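You operate a simulated robot arm through the tools that you are given. There is no shell and no other tool.

You are at the controls of a simulated robot arm. One attempt, no reset.

TASK
Clamp the green grip in the vice and scrub its top clean.
Fine: Use the sponge and put it back; open the vice again after scrubbing. What is to be rubbed or washed off counts as gone when no trace of it is left.

It is judged by the outcome, as a careful person would: the job done as asked, and still so three seconds after it is handed in. It fails if anything else is knocked over, pushed out of place, dropped, spilled or broken.

THE ROBOT
A 7-joint arm with a two-finger parallel gripper, fixed in place. Base frame: the origin is on the floor under the middle of its stand, x ahead of it, y to its left, z up; the work surface is at about z = 860. Readings come in mm, rad, newtons and seconds.
It reaches about 910 mm from its shoulder. Its first joint turns from -2.897 to 2.897 rad. Payload 3.43 kg.
The TCP is the grasp point between the finger pads, 30 mm short of the fingertips. In the tool frame z runs along the fingers and y along their closing line. The gripper opens to 94 mm. The fingers are 28 mm wide and 10 mm thick; the gripper's body (50 by 96 mm) begins 55 mm behind the TCP.
Orientation is that of the tool frame in the base frame, as a unit quaternion [x, y, z, w]. With the fingers straight down and closing along the base's y, the tool's x points along the base's -x, its y along +y and its z along -z.

THE INTERFACE
- The arm moves only by the tool nudge_tool. Its argument "rows" is a list of rows, each an object of numbers (a shift or turn left out is 0, a gripper value left out holds the last): "grip": the gripper command, from -1 (fully open) to 1 (shut), values between in proportion; "tx", "ty", "tz": the shift along the tool's x, y, z in mm; "wx", "wy", "wz": the turn, a rotation vector about the tool's x, y, z in rad. In form: [{"grip": .., "tx": .., "ty": .., "tz": .., "wx": .., "wy": .., "wz": ..}, ...]. A call has 1 to 20 rows; each row shifts and turns the commanded pose from where the row before left it, along the tool's axes as they then stand. Rows are played at 5 a second. More than 50 mm and 0.15 rad between two rows, or a gripper value outside its range, and nothing of the call is played. Where a pose cannot be reached the arm comes as near as it can. A force on the tool above 40 N (or 10 N above the force at the start of the call, whichever is more), or a blocked arm, ends the call early, and 0.2 s more pass. Each finger travels about 45 mm/s and halts on what it meets, pressing with about 42 N; the grip force reading is that of the motor and also rises with nothing between the fingers. The clock runs only during rows and for 0.2 s after the last one: add rows that do not move to give the fingers time. The reply holds the time, the measured pose of the TCP, the force on the tool along the base axes, the opening and the grip force, in the units named above and with some noise, with the torque about the TCP (base axes, N m) and any sound that the robot's microphone picked up.
- Cameras (640 x 400 px; columns grow to the right, rows downward): "scene" is fixed at [49.6, -499.5, 1645.4]; the picture's right is [-0.11, -0.99, 0.00], its down [-0.79, 0.09, -0.60] and it looks along [0.60, -0.07, -0.80] (base axes); focal length 330 px, centre (320, 200). "wrist" rides on the gripper at [76, 14, -103] in the tool frame; the picture's right is [-0.18, 0.98, 0.00], its down [-0.75, -0.14, -0.64] and it looks along [-0.63, -0.12, 0.77] (tool axes); focal length 243 px, centre (320, 200). There is no depth. A picture from a camera that has moved, and an enlarged one, comes with that camera's place and axes in the base frame and with its lens.
- camera(camera): a new picture of that camera. The clock stands still meanwhile.
- move_column(by): slides the trunk up (or, below 0, down) by that many mm; the arm rides with it, the base frame stays. It gives what a move gives, with no picture.
- close_up(camera, box): a new picture of the part [left, top, right, bottom] of that camera's present view, enlarged. The clock stands still meanwhile.
- close_job(): hands the job in; it is judged then, once.

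Places have to be worked out from the pictures, the camera data and where the tool is seen. Open the gripper and draw the arm clear of the work before you hand the job in, unless the task says otherwise.

The tools are called after "Call:" as name(argument=value, ...) on one line, values as JSON. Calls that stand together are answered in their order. nudge_tool: Moves the arm, as the interface text tells. Its arguments: {"type":"object","properties":{"rows":{"type":"array","items":{"type":"object","properties":{"grip":{"type":"number"},"tx":{"type":"number"},"ty":{"type":"number"},"tz":{"type":"number"},"wx":{"type":"number"},"wy":{"type":"number"},"wz":{"type":"number"}}}}},"required":["rows"]} The other tools are called the same way: move_column (by) moves the trunk up or down; camera (camera) takes a picture; close_up (camera, box) takes an enlarged picture of a part of a camera's view; close_job () hands the job in.

At the start:

```text
t: 0.0
position: [526.3, -389.9, 1178.0]
orientation: [0.0, 1.0, 0.0, 0.0]
contact_force: [0.6, -0.7, 0.3]
torque: [-0.01, 0.05, 0.02]
gripper_width: 94.2
finger_force: 0.1
trunk travel left (down, up): [-450.0, 160.0]
```

scene: 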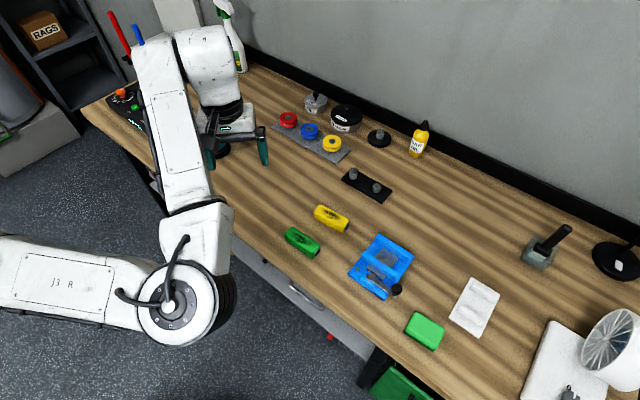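
wrist: 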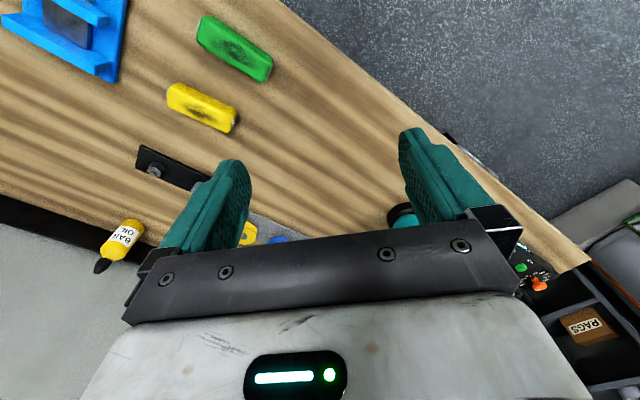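

I start by looking closer at the vice, the grips, and the sponge in the scene camera.

Call:
close_up(camera="scene", box=[270, 190, 430, 310])

Call:
close_up(camera="scene", box=[340, 220, 520, 370])

Call:
close_up(camera="wrist", box=[0, 0, 320, 200])

```text
3.33 times, centred on (350, 250) of scene
camera zoom: at [49.6, -499.5, 1645.4], right [-0.11, -0.99, 0.0], down [-0.79, 0.09, -0.6], along [0.6, -0.07, -0.8], focal length 1099 px, centre (220, 33)
```

zoom: 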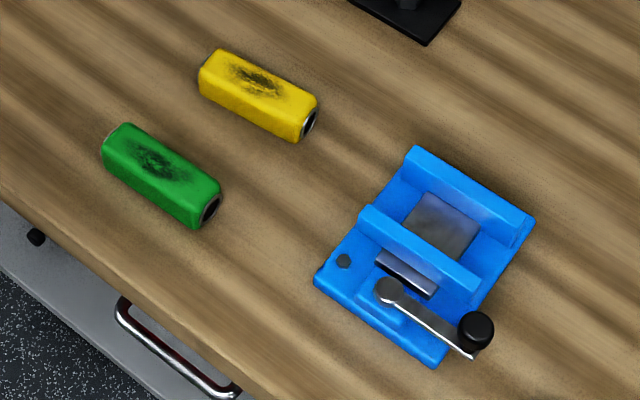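

```text
2.67 times, centred on (430, 295) of scene
camera zoom: at [49.6, -499.5, 1645.4], right [-0.11, -0.99, 0.0], down [-0.79, 0.09, -0.6], along [0.6, -0.07, -0.8], focal length 879 px, centre (27, -53)
```

zoom: 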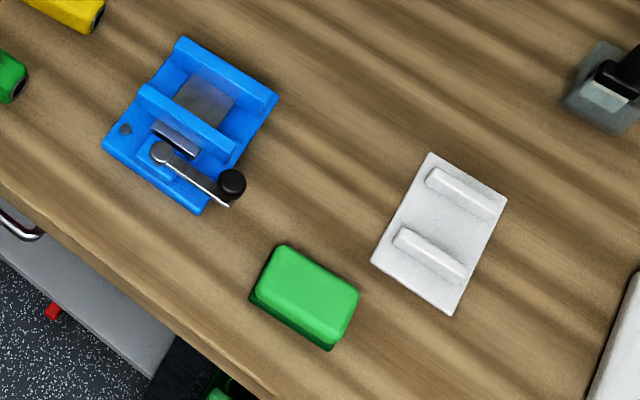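

```text
2.00 times, centred on (160, 100) of wrist
camera zoom: at [451.8, -375.6, 1281.1], right [0.18, 0.98, 0.0], down [0.75, -0.14, 0.64], along [0.63, -0.12, -0.77], focal length 485 px, centre (640, 400)
```

zoom: 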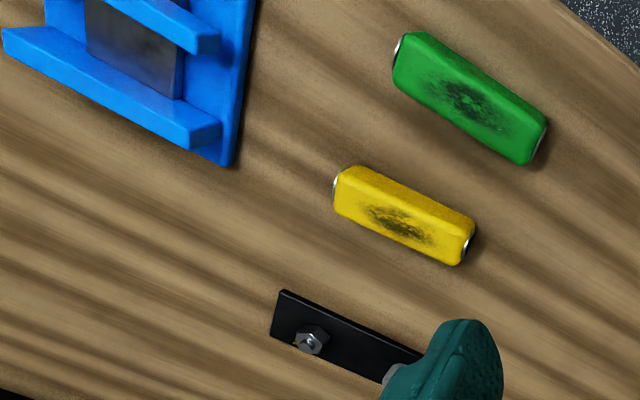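

The green grip lies near (489, -502), with its long axis about 50° from x. The vice is near (410, -710) and the green sponge near (235, -755). I'll fly the wrist camera high over the vice for a closer look.

Call:
nudge_tool(rows=[{"tx": 26, "ty": -29.2, "tz": 8, "grip": -1}, {"tx": 26, "ty": -29.2, "tz": 8}, {"tx": 26, "ty": -29.2, "tz": 8}, {"tx": 26, "ty": -29.2, "tz": 8}, {"tx": 26, "ty": -29.2, "tz": 8}, {"tx": 26, "ty": -29.2, "tz": 8}, {"tx": 26, "ty": -29.2, "tz": 8}, {"tx": 26, "ty": -29.2, "tz": 8}, {"tx": 26, "ty": -29.2, "tz": 8}, {"tx": 26, "ty": -29.2, "tz": 8}, {}])

Call:
camera(camera="wrist")

Call:
camera(camera="scene")

```text
t: 2.4
position: [266.3, -683.0, 1097.5]
orientation: [-0.001, 1.0, -0.001, 0.001]
contact_force: [0.2, 0.5, 0.8]
torque: [0.01, 0.02, 0.02]
gripper_width: 93.8
finger_force: 0.0
trunk travel left (down, up): [-450.0, 160.0]
```

```text
taken
camera wrist: at [191.1, -668.1, 1200.3], right [0.18, 0.98, 0.0], down [0.75, -0.14, 0.64], along [0.63, -0.12, -0.77], focal length 243 px, centre (320, 200)
```

wrist: 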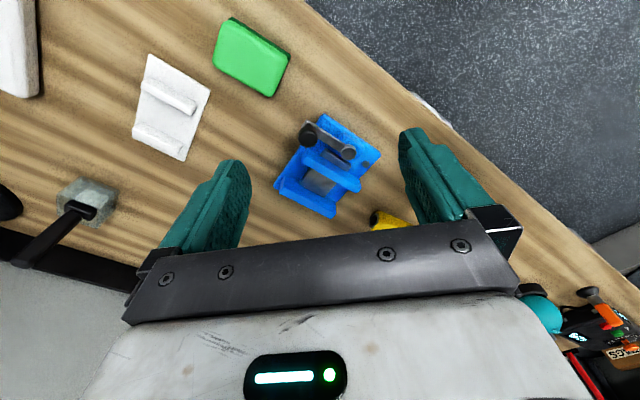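

```text
taken
```

scene: 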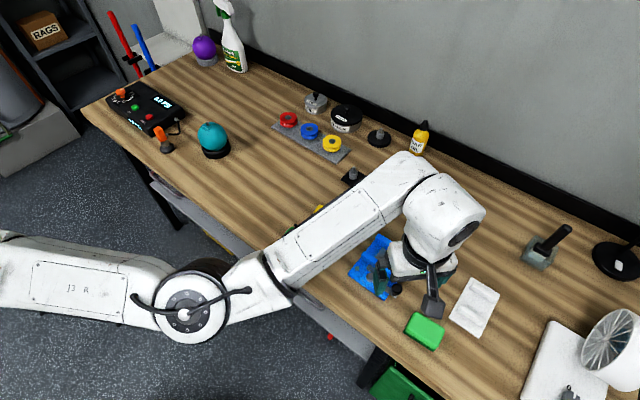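

The vice is well in view between the fingers; I enlarge it to understand its handle and gap.

Call:
close_up(camera="wrist", box=[250, 95, 410, 235])

Call:
close_up(camera="wrist", box=[110, 0, 310, 170])

```text
2.86 times, centred on (330, 165) of wrist
camera zoom: at [191.1, -668.1, 1200.3], right [0.18, 0.98, 0.0], down [0.75, -0.14, 0.64], along [0.63, -0.12, -0.77], focal length 693 px, centre (291, 300)
```

zoom: 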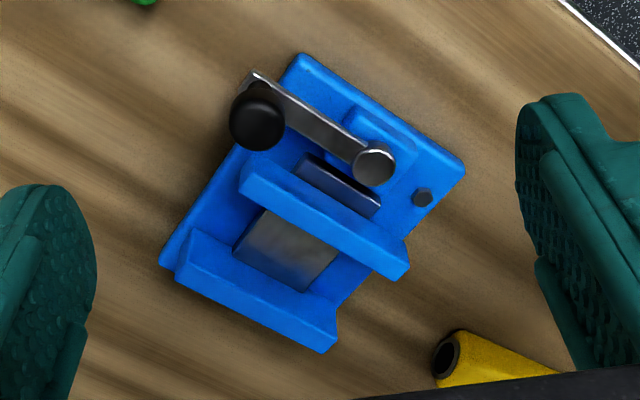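

```text
2.35 times, centred on (210, 85) of wrist
camera zoom: at [191.1, -668.1, 1200.3], right [0.18, 0.98, 0.0], down [0.75, -0.14, 0.64], along [0.63, -0.12, -0.77], focal length 571 px, centre (579, 471)
```

zoom: 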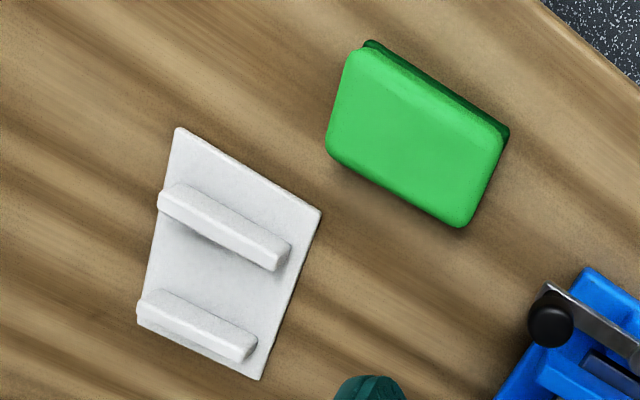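

I move lower and closer over the vice (fingertips stay ~50 mm above it) to triangulate the jaw gap, jaw height, and lever height.

Call:
nudge_tool(rows=[{"tx": -10, "tz": 28}, {"tx": -10, "tz": 28}, {"tx": -10, "tz": 27}, {}])

Call:
camera(camera="wrist")

Call:
close_up(camera="wrist", box=[220, 80, 420, 240])

```text
t: 3.4
position: [295.8, -681.5, 1013.4]
orientation: [0.001, 1.0, 0.0, 0.0]
contact_force: [-0.4, 0.4, 0.1]
torque: [0.02, -0.04, 0.0]
gripper_width: 94.0
finger_force: 0.0
trunk travel left (down, up): [-450.0, 160.0]
```

```text
taken
camera wrist: at [221.3, -667.8, 1116.9], right [0.18, 0.98, 0.0], down [0.75, -0.14, 0.64], along [0.63, -0.12, -0.77], focal length 243 px, centre (320, 200)
```

wrist: 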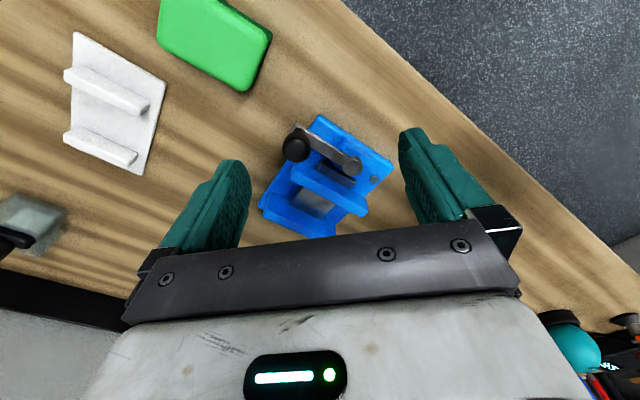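

```text
2.50 times, centred on (320, 160) of wrist
camera zoom: at [221.3, -667.8, 1116.9], right [0.18, 0.98, 0.0], down [0.75, -0.14, 0.64], along [0.63, -0.12, -0.77], focal length 606 px, centre (320, 300)
```

zoom: 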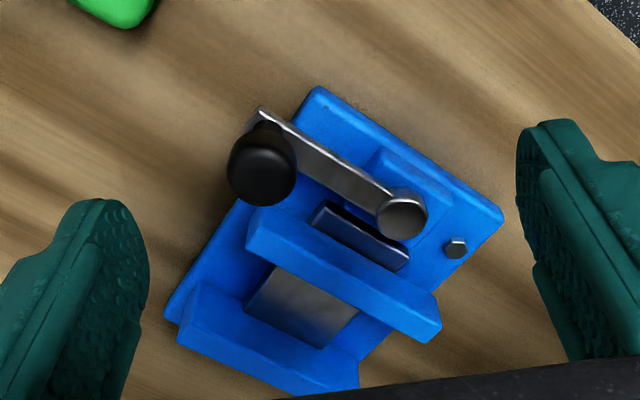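

Rough triangulation puts the lever cap near (351, -659, ~912), the knob near (317, -706, ~920) and the jaw tops near 930. I want a flatter side view to get the heights right, so I back off and tilt the tool.

Call:
nudge_tool(rows=[{"tx": 33, "tz": 10}, {"tx": 33, "tz": 10}, {"wy": -0.125}, {"wy": -0.125}, {"wy": -0.125}, {"wy": -0.125}, {}])

Call:
camera(camera="wrist")

```text
t: 5.0
position: [230.9, -680.6, 995.5]
orientation: [0.0, 0.969, -0.001, 0.248]
contact_force: [0.1, 0.3, -0.6]
torque: [-0.01, -0.02, 0.01]
gripper_width: 93.8
finger_force: 0.1
trunk travel left (down, up): [-450.0, 160.0]
```

```text
taken
camera wrist: at [115.7, -667.2, 1049.0], right [0.16, 0.98, 0.09], down [0.35, -0.14, 0.93], along [0.92, -0.12, -0.37], focal length 243 px, centre (320, 200)
```

wrist: 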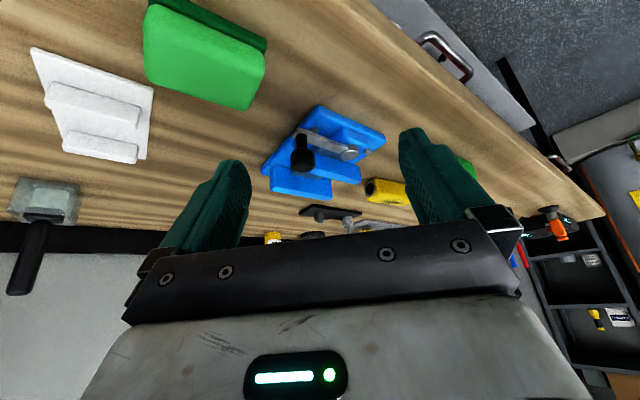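

Call:
close_up(camera="wrist", box=[240, 85, 410, 215])

Call:
close_up(camera="wrist", box=[110, 0, 300, 130])

```text
3.08 times, centred on (325, 150) of wrist
camera zoom: at [115.7, -667.2, 1049.0], right [0.16, 0.98, 0.09], down [0.35, -0.14, 0.93], along [0.92, -0.12, -0.37], focal length 746 px, centre (305, 354)
```

zoom: 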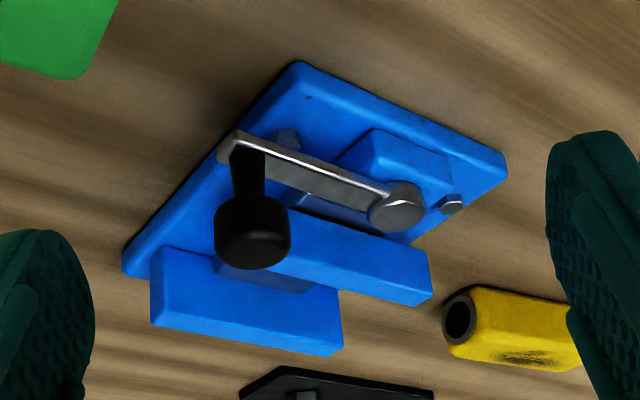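

```text
3.08 times, centred on (205, 65) of wrist
camera zoom: at [115.7, -667.2, 1049.0], right [0.16, 0.98, 0.09], down [0.35, -0.14, 0.93], along [0.92, -0.12, -0.37], focal length 746 px, centre (674, 615)
```

zoom: 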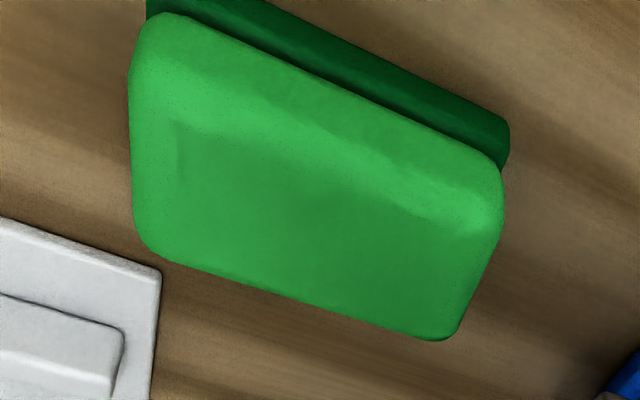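

Call:
close_up(camera="wrist", box=[262, 130, 372, 210])

Call:
close_up(camera="scene", box=[340, 225, 420, 310])

```text
5.00 times, centred on (317, 170) of wrist
camera zoom: at [115.7, -667.2, 1049.0], right [0.16, 0.98, 0.09], down [0.35, -0.14, 0.93], along [0.92, -0.12, -0.37], focal length 1213 px, centre (335, 350)
```

zoom: 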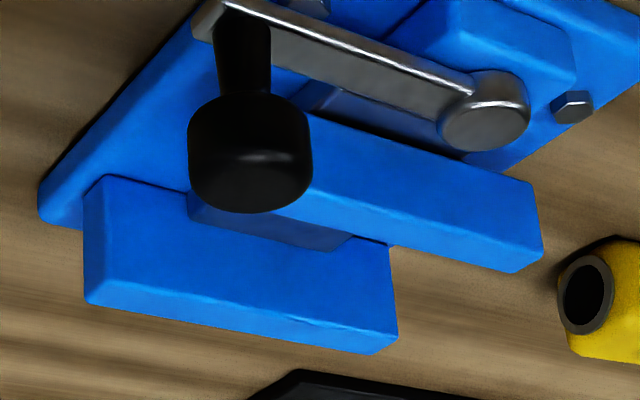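

```text
4.71 times, centred on (380, 268) of scene
camera zoom: at [49.6, -499.5, 1645.4], right [-0.11, -0.99, 0.0], down [-0.79, 0.09, -0.6], along [0.6, -0.07, -0.8], focal length 1552 px, centre (38, -118)
```

zoom: 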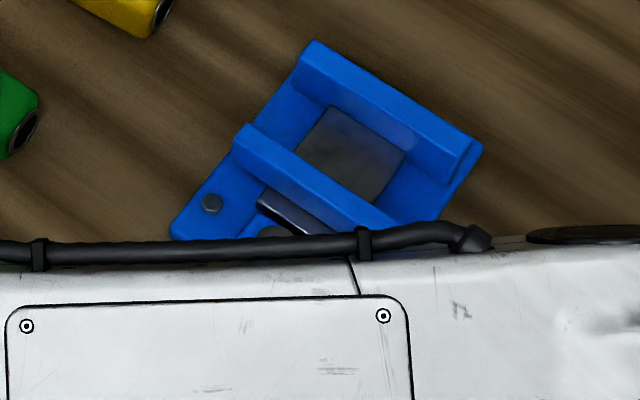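

From the flatter view: jaw tops are about z≈903, lever cap about (360, -658, 898), knob top about (311, -704, 933), and the jaw gap about 53 mm. Now I untilt and move over to inspect the green grip closely.

Call:
nudge_tool(rows=[{"wy": 0.125}, {"wy": 0.125}, {"wy": 0.125}, {"wy": 0.125}, {"tx": -25.3, "ty": 27.7}, {"tx": -25.3, "ty": 27.7}, {"tx": -25.3, "ty": 27.7}, {"tx": -25.3, "ty": 27.7}, {"tx": -25.3, "ty": 27.7}, {"tx": -25.3, "ty": 27.7}, {"tx": -25.3, "ty": 27.7}, {"tz": 20}, {}])

Call:
camera(camera="wrist")

Call:
close_up(camera="wrist", box=[240, 100, 400, 240])

```text
t: 7.8
position: [407.2, -487.9, 974.4]
orientation: [0.0, 1.0, 0.0, -0.001]
contact_force: [0.0, 0.4, 0.2]
torque: [0.02, 0.01, -0.03]
gripper_width: 94.0
finger_force: 0.0
out of reach, approached as far as the arm can: row 6
trunk travel left (down, up): [-450.0, 160.0]
```

```text
taken
camera wrist: at [332.6, -473.9, 1077.5], right [0.18, 0.98, 0.0], down [0.75, -0.14, 0.64], along [0.63, -0.12, -0.77], focal length 243 px, centre (320, 200)
```

wrist: 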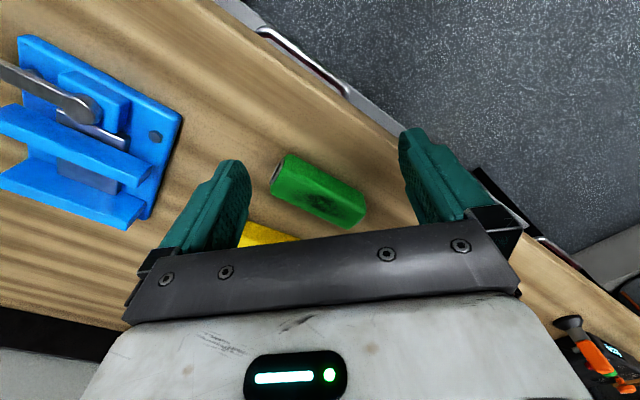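

```text
2.86 times, centred on (320, 170) of wrist
camera zoom: at [332.6, -473.9, 1077.5], right [0.18, 0.98, 0.0], down [0.75, -0.14, 0.64], along [0.63, -0.12, -0.77], focal length 693 px, centre (320, 286)
```

zoom: 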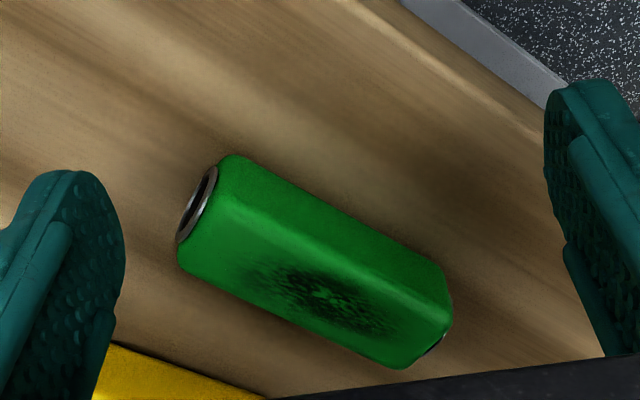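

The grip measures about 92 × 32 × 34 mm, centred near (483, -502) at about 49°. I zoom on the vice from this third direction to pin down its floor and jaw height.

Call:
close_up(camera="wrist", box=[0, 25, 200, 235])

Call:
close_up(camera="scene", box=[340, 225, 420, 310])

```text
1.90 times, centred on (100, 130) of wrist
camera zoom: at [332.6, -473.9, 1077.5], right [0.18, 0.98, 0.0], down [0.75, -0.14, 0.64], along [0.63, -0.12, -0.77], focal length 462 px, centre (739, 333)
```

zoom: 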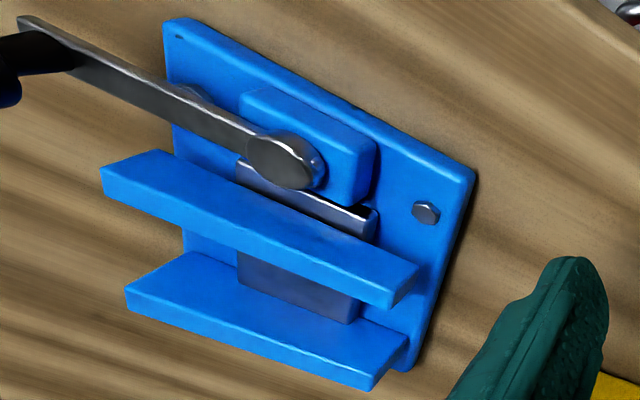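

```text
4.71 times, centred on (380, 268) of scene
camera zoom: at [49.6, -499.5, 1645.4], right [-0.11, -0.99, 0.0], down [-0.79, 0.09, -0.6], along [0.6, -0.07, -0.8], focal length 1552 px, centre (38, -118)
```

zoom: 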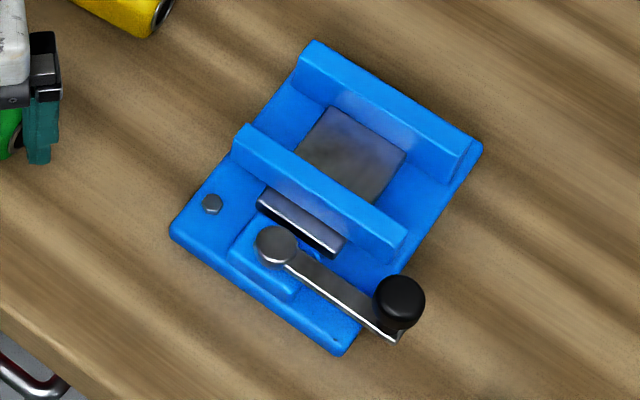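

Call:
close_up(camera="scene", box=[365, 228, 410, 258])

Call:
close_up(camera="wrist", box=[25, 95, 145, 175])

Call:
close_up(camera="wrist", box=[20, 140, 140, 240])

```text
13.33 times, centred on (388, 243) of scene
camera zoom: at [49.6, -499.5, 1645.4], right [-0.11, -0.99, 0.0], down [-0.79, 0.09, -0.6], along [0.6, -0.07, -0.8], focal length 4397 px, centre (-580, -373)
```

zoom: 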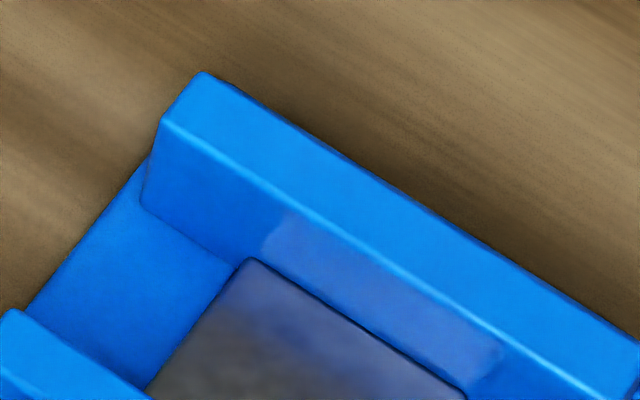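

```text
5.00 times, centred on (85, 135) of wrist
camera zoom: at [332.6, -473.9, 1077.5], right [0.18, 0.98, 0.0], down [0.75, -0.14, 0.64], along [0.63, -0.12, -0.77], focal length 1213 px, centre (1495, 525)
```

zoom: 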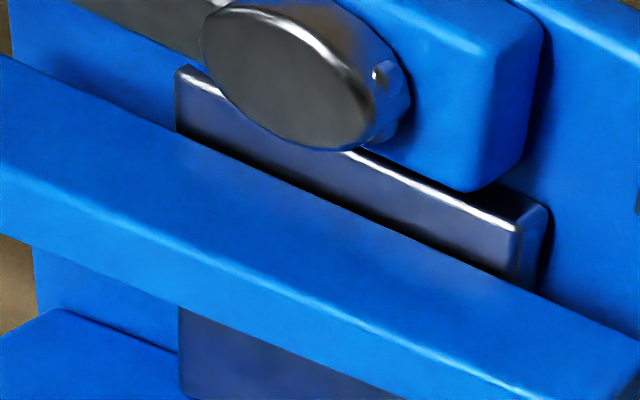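

```text
4.00 times, centred on (80, 190) of wrist
camera zoom: at [332.6, -473.9, 1077.5], right [0.18, 0.98, 0.0], down [0.75, -0.14, 0.64], along [0.63, -0.12, -0.77], focal length 970 px, centre (1280, 240)
```

zoom: 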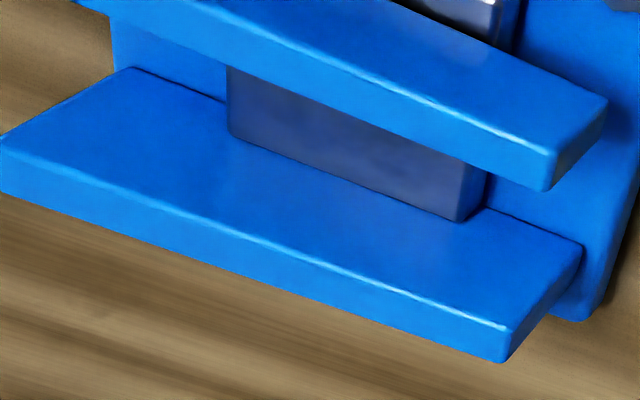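

Combining the views: the bed block in the vice is at z≈884, jaw tops at ≈907, and the grip top at ≈897, so the grip is about 37 mm tall. I turn the tool +49° to line up with the grip and hover above it.

Call:
nudge_tool(rows=[{"wz": -0.1425}, {"wz": -0.1425}, {"wz": -0.1425}, {"wz": -0.1425}, {"wz": -0.1425}, {"wz": -0.1425}, {"tx": -13.5, "ty": -22.2, "tz": 2}, {"tx": -13.5, "ty": -22.2, "tz": 2}, {"tx": -13.6, "ty": -22.1, "tz": 2}, {}])

Call:
camera(camera="wrist")

Call:
close_up(camera="wrist", box=[220, 70, 420, 230])

```text
t: 10.0
position: [483.9, -500.6, 967.3]
orientation: [-0.413, 0.911, -0.001, 0.0]
contact_force: [-0.1, 0.2, -0.9]
torque: [0.05, 0.0, -0.04]
gripper_width: 94.0
finger_force: 0.0
trunk travel left (down, up): [-450.0, 160.0]
```

```text
taken
camera wrist: at [425.1, -549.3, 1071.2], right [-0.62, 0.78, 0.0], down [0.6, 0.48, 0.64], along [0.5, 0.4, -0.77], focal length 243 px, centre (320, 200)
```

wrist: 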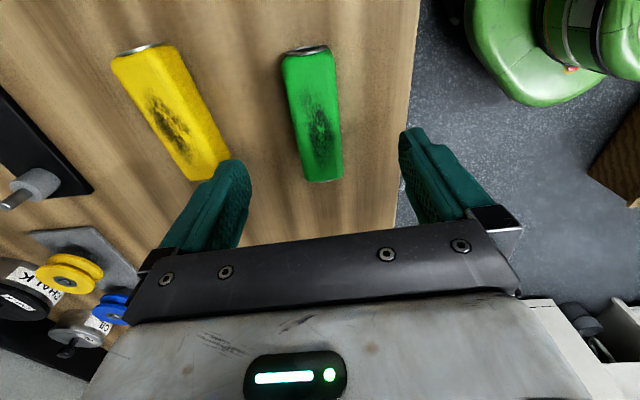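

```text
2.50 times, centred on (320, 150) of wrist
camera zoom: at [425.1, -549.3, 1071.2], right [-0.62, 0.78, 0.0], down [0.6, 0.48, 0.64], along [0.5, 0.4, -0.77], focal length 606 px, centre (320, 325)
```

zoom: 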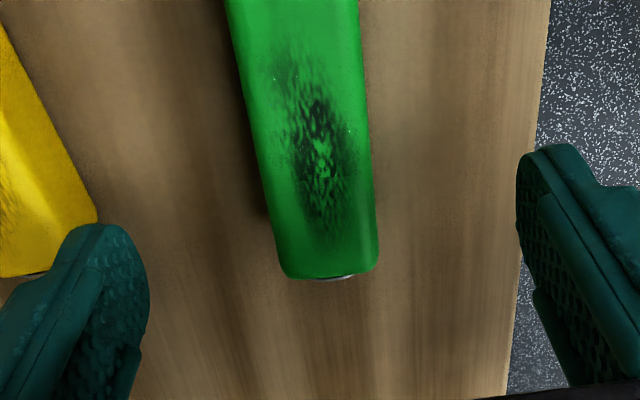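

The grip sits centred between the fingers, at about 46° with top width ≈32.5 mm. I trim yaw slightly, descend so the fingertips overlap about 14 mm of the grip, and close.

Call:
nudge_tool(rows=[{"wz": 0.04, "tx": 2.2, "ty": -2.1, "tz": 13}, {"tz": 15}, {"tz": 15}, {"tz": 10.3}, {}])

Call:
camera(camera="wrist")

```text
t: 11.2
position: [484.7, -504.2, 915.3]
orientation: [-0.396, 0.918, 0.0, 0.0]
contact_force: [0.2, -0.3, -0.2]
torque: [0.0, -0.03, 0.03]
gripper_width: 94.2
finger_force: 0.1
trunk travel left (down, up): [-450.0, 160.0]
```

```text
taken
camera wrist: at [423.0, -549.7, 1018.6], right [-0.59, 0.81, 0.0], down [0.62, 0.45, 0.64], along [0.52, 0.38, -0.77], focal length 243 px, centre (320, 200)
```

wrist: 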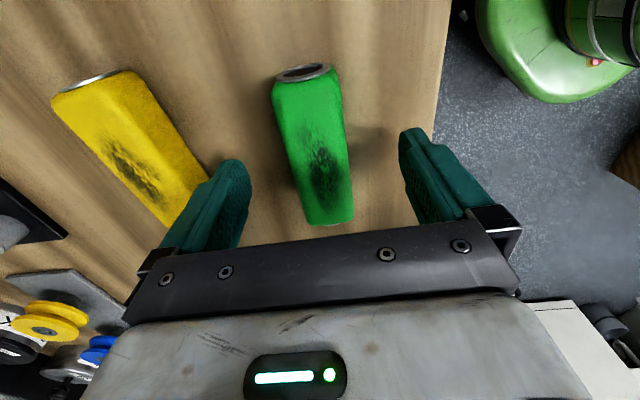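

The grip is centred between the open fingers; I close on it.

Call:
nudge_tool(rows=[{"grip": 1}, {}, {}, {}, {}, {}])

Call:
camera(camera="wrist")

```text
t: 12.6
position: [484.3, -503.0, 915.2]
orientation: [-0.395, 0.919, 0.0, 0.0]
contact_force: [0.2, -0.2, 2.3]
torque: [0.0, -0.01, -0.08]
gripper_width: 35.1
finger_force: 42.2
trunk travel left (down, up): [-450.0, 160.0]
```

```text
taken
camera wrist: at [423.1, -549.6, 1018.9], right [-0.59, 0.81, 0.0], down [0.62, 0.45, 0.64], along [0.52, 0.38, -0.77], focal length 243 px, centre (320, 200)
```

wrist: 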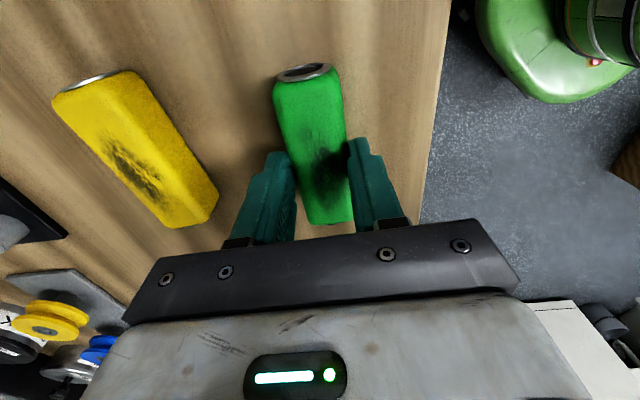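

The grip is held at 35 mm width with 42 N. I lift it, then carry it toward the vice gap centre, which I estimate at (412, -708).

Call:
nudge_tool(rows=[{"tz": -10}, {"tz": -20}, {"tz": -30}, {"tz": -35}, {}])

Call:
nudge_tool(rows=[{"tx": 28.3, "ty": -12.7}, {"tx": 28.3, "ty": -12.7}, {"tx": 28.3, "ty": -12.7}, {"tx": 28.3, "ty": -12.7}, {"tx": 28.3, "ty": -12.7}, {"tx": 28.3, "ty": -12.7}, {"tx": 28.4, "ty": -12.8}, {}])

Call:
camera(camera="wrist")

Call:
camera(camera="scene")

```text
t: 13.8
position: [486.2, -502.8, 1012.5]
orientation: [-0.395, 0.919, 0.0, 0.0]
contact_force: [0.4, 0.0, -1.3]
torque: [-0.04, -0.04, 0.01]
gripper_width: 34.8
finger_force: 41.9
trunk travel left (down, up): [-450.0, 160.0]
```

```text
t: 15.6
position: [414.4, -709.6, 1011.9]
orientation: [-0.397, 0.918, -0.001, -0.001]
contact_force: [0.1, 0.6, -0.6]
torque: [-0.02, 0.04, 0.0]
gripper_width: 35.0
finger_force: 41.6
trunk travel left (down, up): [-450.0, 160.0]
```

```text
taken
camera wrist: at [353.9, -754.8, 1114.1], right [-0.59, 0.81, 0.0], down [0.62, 0.45, 0.64], along [0.52, 0.38, -0.77], focal length 243 px, centre (320, 200)
```

wrist: 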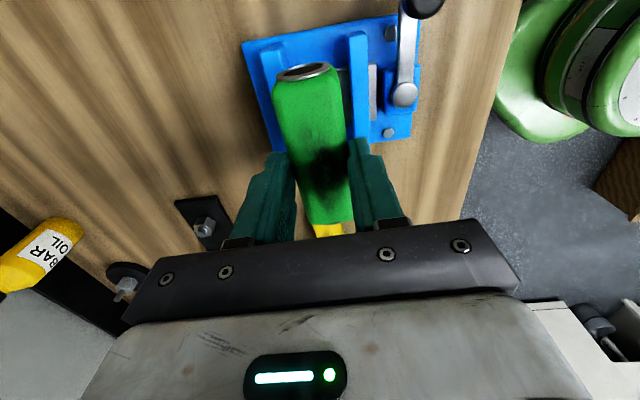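

```text
taken
```

scene: 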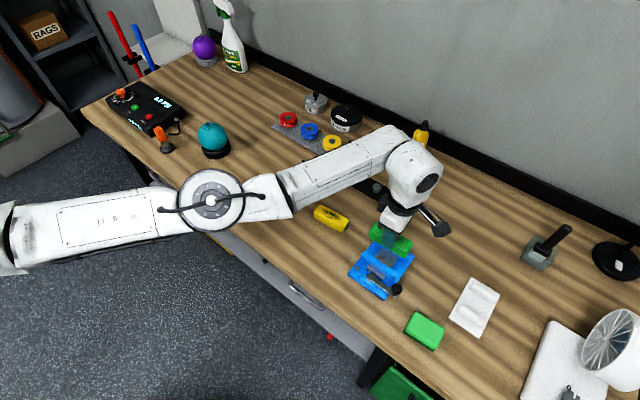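

The grip hovers above the vice. I zoom to verify alignment with the jaws before descending.

Call:
close_up(camera="wrist", box=[220, 0, 440, 160])

Call:
close_up(camera="scene", box=[340, 210, 430, 310])

```text
2.50 times, centred on (330, 80) of wrist
camera zoom: at [353.9, -754.8, 1114.1], right [-0.59, 0.81, 0.0], down [0.62, 0.45, 0.64], along [0.52, 0.38, -0.77], focal length 606 px, centre (295, 500)
```

zoom: 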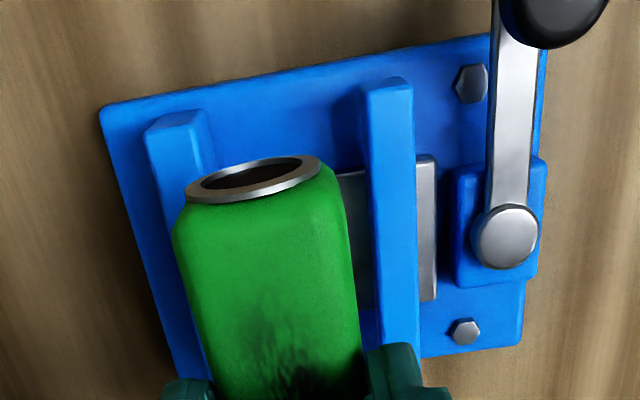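

```text
4.00 times, centred on (385, 260) of scene
camera zoom: at [49.6, -499.5, 1645.4], right [-0.11, -0.99, 0.0], down [-0.79, 0.09, -0.6], along [0.6, -0.07, -0.8], focal length 1319 px, centre (60, -40)
```

zoom: 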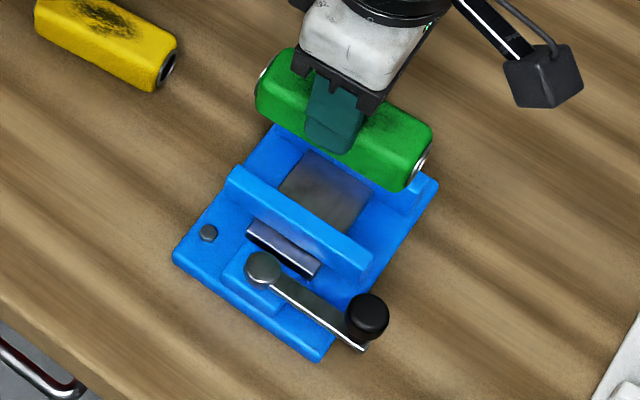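

The jaw inner faces agree with my estimate (gap centre at about 2 mm toward the moving jaw from the current TCP). I shift 2 mm and descend to just above the expected seat height.

Call:
nudge_tool(rows=[{"ty": 2}, {"tz": 20}, {"tz": 20}, {"tz": 15}, {"tz": 8}, {}])

Call:
camera(camera="wrist")

Call:
close_up(camera="scene", box=[350, 220, 420, 300])

Call:
close_up(camera="wrist", box=[220, 30, 440, 190])

```text
t: 17.0
position: [411.4, -702.9, 947.0]
orientation: [-0.396, 0.918, 0.0, 0.0]
contact_force: [0.5, 0.4, -1.4]
torque: [0.0, 0.01, 0.0]
gripper_width: 35.3
finger_force: 41.7
out of reach, approached as far as the arm can: row 5
trunk travel left (down, up): [-450.0, 160.0]
```

```text
taken
camera wrist: at [349.8, -749.6, 1050.7], right [-0.59, 0.81, 0.0], down [0.62, 0.45, 0.64], along [0.52, 0.38, -0.77], focal length 243 px, centre (320, 200)
```

wrist: 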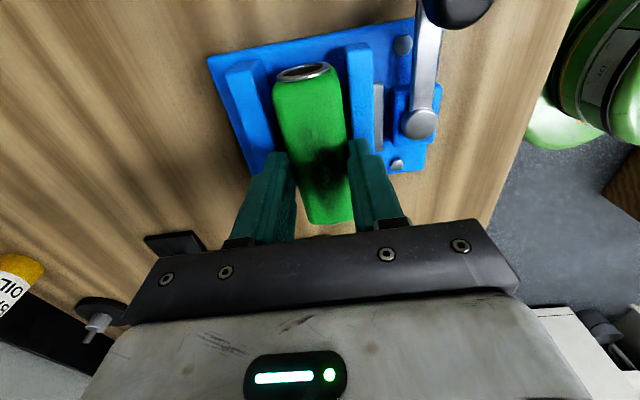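

```text
5.00 times, centred on (385, 260) of scene
camera zoom: at [49.6, -499.5, 1645.4], right [-0.11, -0.99, 0.0], down [-0.79, 0.09, -0.6], along [0.6, -0.07, -0.8], focal length 1649 px, centre (-5, -100)
```

zoom: 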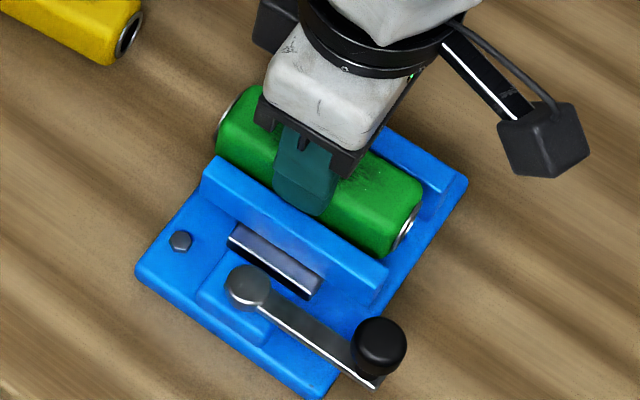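

```text
2.50 times, centred on (330, 110) of wrist
camera zoom: at [349.8, -749.6, 1050.7], right [-0.59, 0.81, 0.0], down [0.62, 0.45, 0.64], along [0.52, 0.38, -0.77], focal length 606 px, centre (295, 425)
```

zoom: 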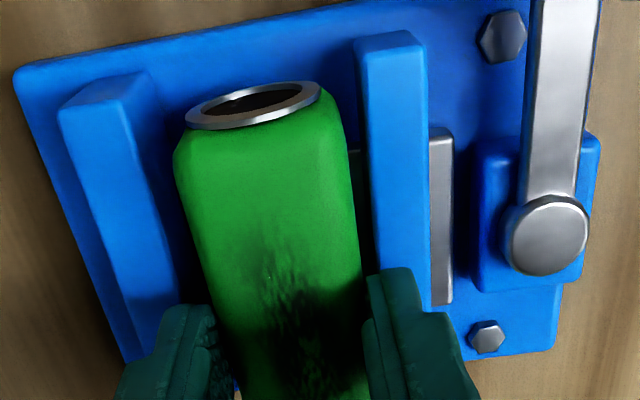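

The reply says row 5 was out of reach: the arm is at full stretch because the shoulder is too high. I raise the tool 150 mm in place and then lower the trunk by 150 mm to gain reach.

Call:
nudge_tool(rows=[{"tz": -30}, {"tz": -40}, {"tz": -40}, {"tz": -40}, {}])

Call:
move_column(by=-140)

Call:
camera(camera="scene")

```text
t: 18.2
position: [412.0, -703.3, 1096.1]
orientation: [-0.396, 0.918, 0.0, 0.0]
contact_force: [0.5, -0.7, -1.4]
torque: [0.01, -0.04, 0.0]
gripper_width: 35.0
finger_force: 42.2
trunk travel left (down, up): [-450.0, 160.0]
```

```text
t: 19.9
position: [412.0, -704.3, 958.1]
orientation: [-0.396, 0.918, 0.0, -0.001]
contact_force: [0.5, -0.4, -1.0]
torque: [-0.01, -0.01, -0.01]
gripper_width: 34.8
finger_force: 42.3
trunk travel left (down, up): [-310.0, 300.0]
```

```text
taken
```

scene: 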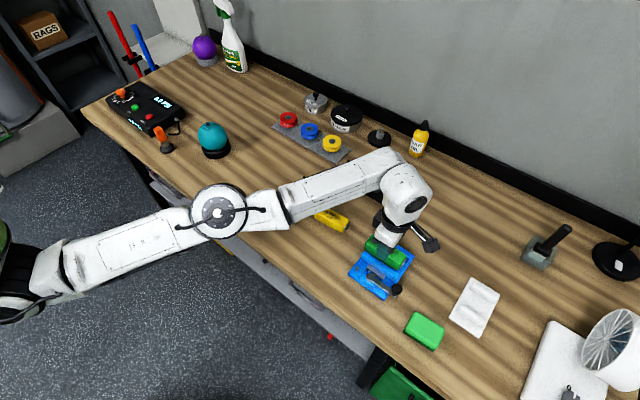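

Now at (412, -704, 958) with the reach restored. I fine-align to the gap centre and descend gently, watching the force.

Call:
nudge_tool(rows=[{"tx": 2.5, "ty": -3}, {"tz": 6}, {"tz": 6}, {}])

Call:
close_up(camera="wrist", box=[220, 30, 440, 190])

Call:
close_up(camera="scene", box=[350, 220, 420, 300])

```text
t: 20.9
position: [411.7, -708.1, 944.3]
orientation: [-0.396, 0.918, 0.0, 0.0]
contact_force: [-0.2, 0.6, -1.0]
torque: [0.04, -0.01, -0.01]
gripper_width: 35.0
finger_force: 42.0
trunk travel left (down, up): [-310.0, 300.0]
```

```text
2.50 times, centred on (330, 110) of wrist
camera zoom: at [350.4, -753.5, 1047.8], right [-0.59, 0.81, 0.0], down [0.62, 0.45, 0.64], along [0.52, 0.38, -0.77], focal length 606 px, centre (295, 425)
```

zoom: 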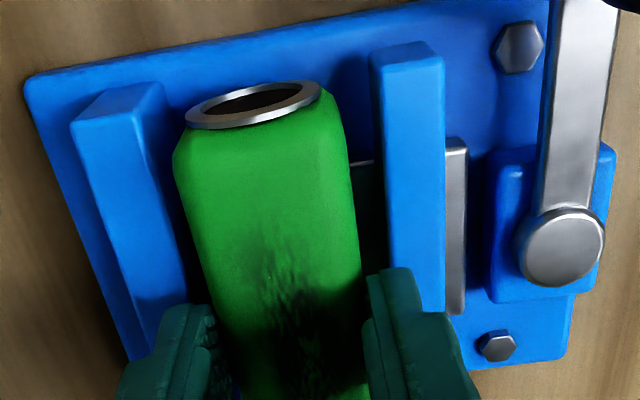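

```text
5.00 times, centred on (385, 260) of scene
camera zoom: at [49.6, -499.5, 1645.4], right [-0.11, -0.99, 0.0], down [-0.79, 0.09, -0.6], along [0.6, -0.07, -0.8], focal length 1649 px, centre (-5, -100)
```

zoom: 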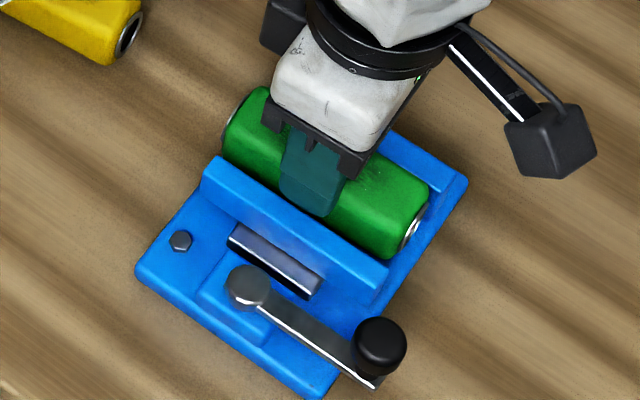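

Aligned with the jaws; I descend in small steps to feel the bed.

Call:
nudge_tool(rows=[{"tz": 1.5}, {"tz": 1.5}, {}])

Call:
nudge_tool(rows=[{"tz": 1.5}, {}])

```text
t: 21.7
position: [413.3, -707.5, 941.5]
orientation: [-0.395, 0.918, 0.0, 0.0]
contact_force: [0.1, -0.4, -0.8]
torque: [0.01, 0.0, -0.01]
gripper_width: 35.0
finger_force: 42.0
trunk travel left (down, up): [-310.0, 300.0]
```

```text
t: 22.3
position: [411.4, -708.1, 940.8]
orientation: [-0.395, 0.919, -0.001, 0.0]
contact_force: [-0.9, 0.4, -1.0]
torque: [-0.01, 0.01, 0.01]
gripper_width: 35.0
finger_force: 42.1
trunk travel left (down, up): [-310.0, 300.0]
```

Call:
nudge_tool(rows=[{"tz": 1.5}, {}])

Call:
nudge_tool(rows=[{"tz": 1.0}, {}])

Call:
close_up(camera="wrist", box=[240, 50, 400, 190])

```text
t: 22.9
position: [412.1, -707.5, 939.1]
orientation: [-0.396, 0.918, 0.0, 0.0]
contact_force: [0.9, 0.8, 4.4]
torque: [0.11, -0.05, 0.03]
gripper_width: 34.8
finger_force: 42.2
trunk travel left (down, up): [-310.0, 300.0]
```

```text
t: 23.5
position: [412.8, -707.4, 940.0]
orientation: [-0.396, 0.918, -0.002, 0.0]
contact_force: [1.7, 0.6, 14.8]
torque: [0.25, -0.15, 0.02]
gripper_width: 35.2
finger_force: 42.1
trunk travel left (down, up): [-310.0, 300.0]
```

```text
2.86 times, centred on (320, 120) of wrist
camera zoom: at [350.5, -753.2, 1042.9], right [-0.59, 0.81, 0.0], down [0.62, 0.45, 0.64], along [0.52, 0.38, -0.77], focal length 693 px, centre (320, 429)
```

zoom: 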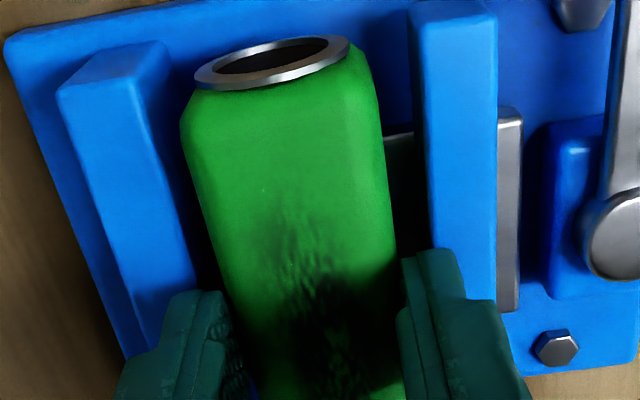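

Contact came at TCP z≈939.5, as predicted for the bed. I relieve the press slightly, open a little, and see whether the grip stays put.

Call:
nudge_tool(rows=[{"tz": -1}, {"grip": 0.0}, {}, {}, {}])

Call:
camera(camera="wrist")

```text
t: 24.7
position: [411.0, -706.9, 939.1]
orientation: [-0.396, 0.918, 0.0, 0.0]
contact_force: [0.1, 0.1, -0.1]
torque: [0.0, -0.05, -0.01]
gripper_width: 46.9
finger_force: 0.1
trunk travel left (down, up): [-310.0, 300.0]
```

```text
taken
camera wrist: at [350.5, -753.5, 1042.0], right [-0.59, 0.81, 0.0], down [0.62, 0.45, 0.64], along [0.52, 0.38, -0.77], focal length 243 px, centre (320, 200)
```

wrist: 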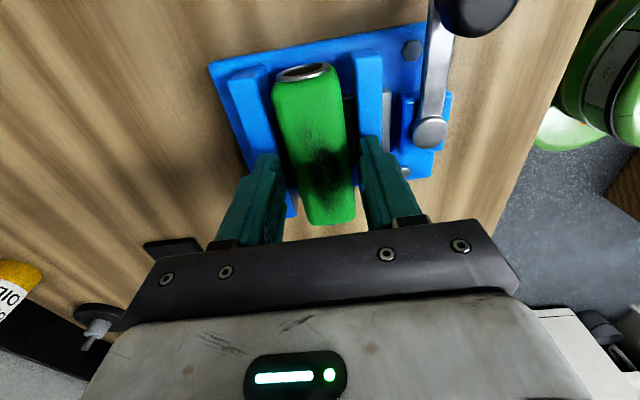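

The grip rests upright on the bed between the jaws. I lift straight off and then hover near the lever knob to refine its position.

Call:
nudge_tool(rows=[{"tz": -10}, {"tz": -25}, {"tz": -25}, {}])

Call:
camera(camera="wrist")

Call:
camera(camera="scene")

```text
t: 25.7
position: [411.6, -707.3, 998.5]
orientation: [-0.396, 0.918, 0.0, 0.0]
contact_force: [0.2, -0.1, -0.6]
torque: [0.02, 0.01, 0.01]
gripper_width: 46.9
finger_force: 0.1
trunk travel left (down, up): [-310.0, 300.0]
```

```text
taken
camera wrist: at [350.0, -752.5, 1102.6], right [-0.59, 0.81, 0.0], down [0.62, 0.45, 0.64], along [0.52, 0.38, -0.77], focal length 243 px, centre (320, 200)
```

wrist: 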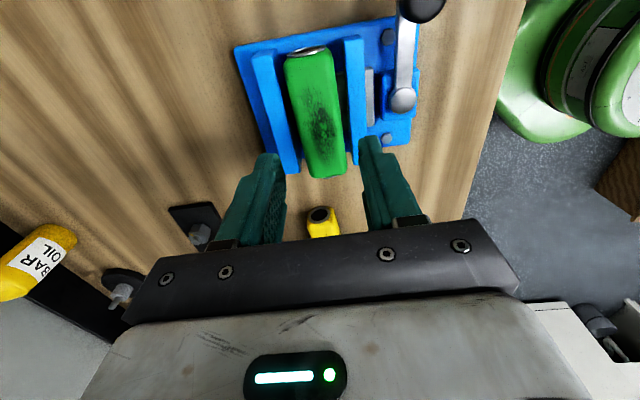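

```text
taken
```

scene: 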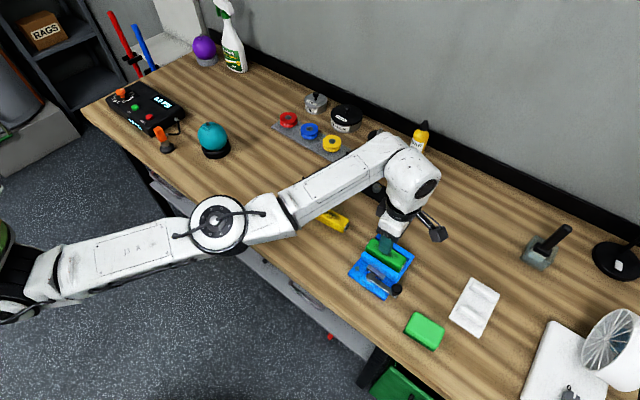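

Call:
close_up(camera="wrist", box=[220, 0, 450, 190])

Call:
close_up(camera="scene", box=[340, 225, 420, 310])

```text
2.11 times, centred on (335, 95) of wrist
camera zoom: at [350.0, -752.5, 1102.6], right [-0.59, 0.81, 0.0], down [0.62, 0.45, 0.64], along [0.52, 0.38, -0.77], focal length 511 px, centre (288, 421)
```

zoom: 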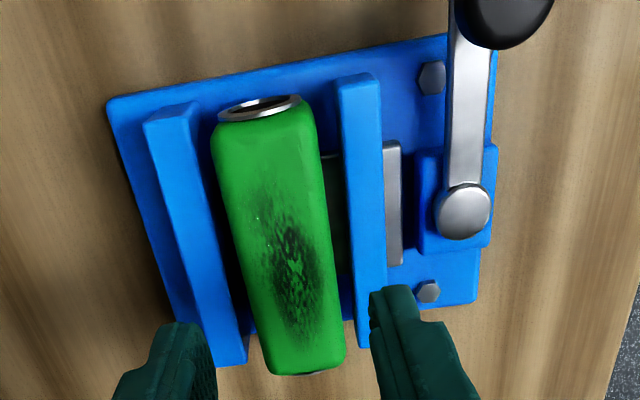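

```text
4.71 times, centred on (380, 268) of scene
camera zoom: at [49.6, -499.5, 1645.4], right [-0.11, -0.99, 0.0], down [-0.79, 0.09, -0.6], along [0.6, -0.07, -0.8], focal length 1552 px, centre (38, -118)
```

zoom: 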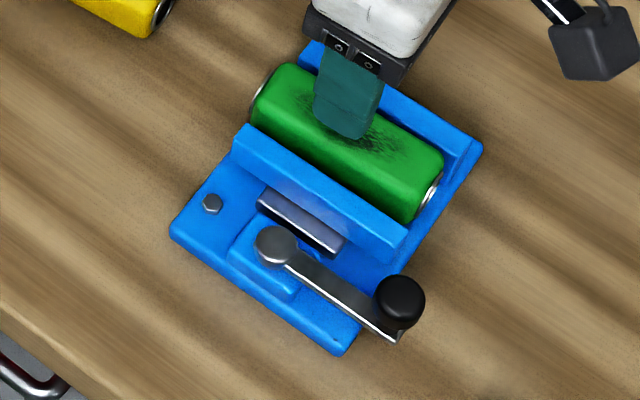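

The grip lies parallel between the jaws. I move over the knob at safe height and look down at it.

Call:
nudge_tool(rows=[{"tx": 22.2, "ty": 25.1}, {"tx": 22.3, "ty": 25.1}, {"tx": 22.3, "ty": 25.1}, {}])

Call:
camera(camera="wrist")

Call:
close_up(camera="wrist", box=[240, 60, 400, 200])

```text
t: 26.7
position: [312.0, -704.1, 997.8]
orientation: [-0.397, 0.918, 0.0, 0.0]
contact_force: [0.3, 1.2, 0.1]
torque: [0.01, -0.04, -0.01]
gripper_width: 47.0
finger_force: 0.0
trunk travel left (down, up): [-310.0, 300.0]
```

```text
taken
camera wrist: at [250.1, -749.9, 1102.0], right [-0.59, 0.81, 0.0], down [0.62, 0.45, 0.64], along [0.52, 0.38, -0.77], focal length 243 px, centre (320, 200)
```

wrist: 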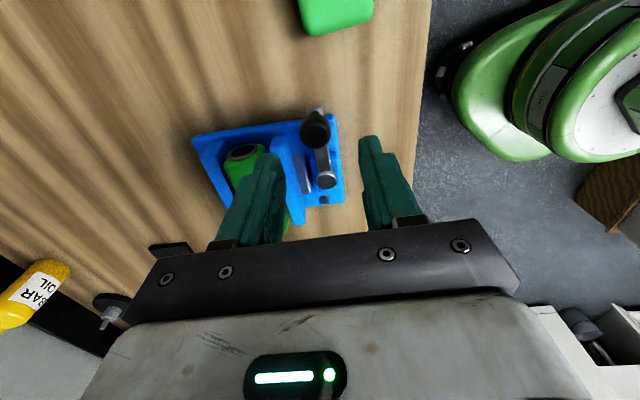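

```text
2.86 times, centred on (320, 130) of wrist
camera zoom: at [250.1, -749.9, 1102.0], right [-0.59, 0.81, 0.0], down [0.62, 0.45, 0.64], along [0.52, 0.38, -0.77], focal length 693 px, centre (320, 400)
```

zoom: 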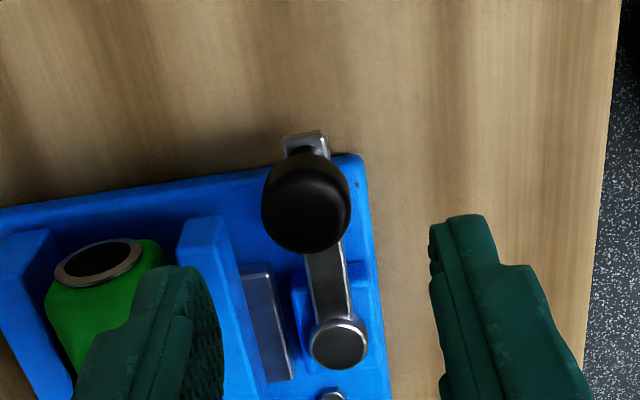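

The knob is at about (313.5, -705.5) with its top at ≈933, and the pivot at (361, -659). I narrow the fingers to ~34 mm, shift 2 mm, and descend to cage the knob.

Call:
nudge_tool(rows=[{"grip": 0.277, "ty": -2}, {}, {"tz": 15}, {"tz": 15}, {}])

Call:
close_up(camera="wrist", box=[240, 60, 400, 240])

```text
t: 27.9
position: [313.4, -704.4, 969.0]
orientation: [-0.395, 0.919, -0.001, 0.0]
contact_force: [-0.5, -0.1, 0.9]
torque: [-0.02, -0.02, 0.0]
gripper_width: 33.8
finger_force: 0.0
trunk travel left (down, up): [-310.0, 300.0]
```

```text
2.22 times, centred on (320, 150) of wrist
camera zoom: at [251.6, -751.3, 1072.2], right [-0.59, 0.81, 0.0], down [0.62, 0.45, 0.64], along [0.52, 0.38, -0.77], focal length 539 px, centre (320, 311)
```

zoom: 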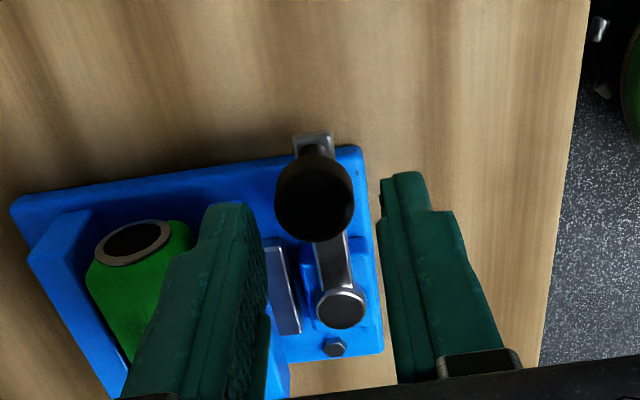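

Knob is nicely between the fingers; I go down the rest of the way.

Call:
nudge_tool(rows=[{"ty": -1, "tz": 10}, {"tz": 10}, {"tz": 10}, {}])

Call:
close_up(camera="wrist", box=[240, 60, 400, 240])

Call:
close_up(camera="scene", box=[340, 225, 420, 310])

```text
t: 28.9
position: [314.3, -706.3, 939.2]
orientation: [-0.396, 0.918, 0.0, -0.001]
contact_force: [0.2, -0.1, 0.3]
torque: [0.01, 0.0, -0.04]
gripper_width: 34.0
finger_force: 0.0
trunk travel left (down, up): [-310.0, 300.0]
```

```text
2.22 times, centred on (320, 150) of wrist
camera zoom: at [252.3, -752.4, 1042.5], right [-0.59, 0.81, 0.0], down [0.62, 0.45, 0.64], along [0.52, 0.38, -0.77], focal length 539 px, centre (320, 311)
```

zoom: 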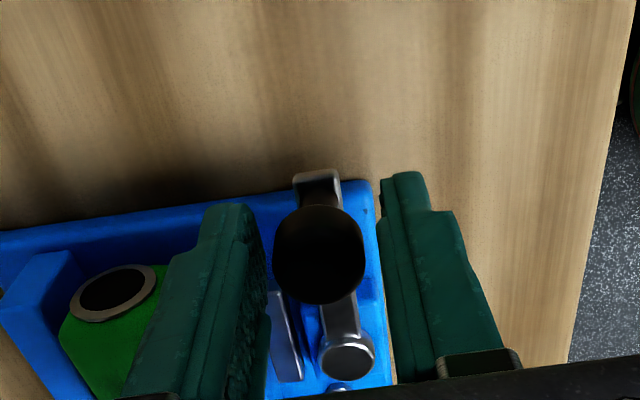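

```text
4.71 times, centred on (380, 268) of scene
camera zoom: at [49.6, -499.5, 1645.4], right [-0.11, -0.99, 0.0], down [-0.79, 0.09, -0.6], along [0.6, -0.07, -0.8], focal length 1552 px, centre (38, -118)
```

zoom: 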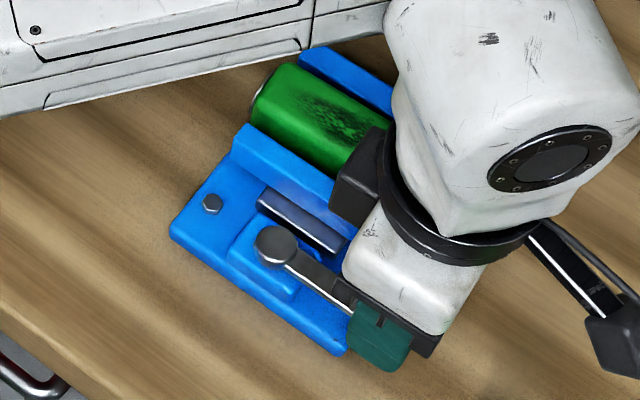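

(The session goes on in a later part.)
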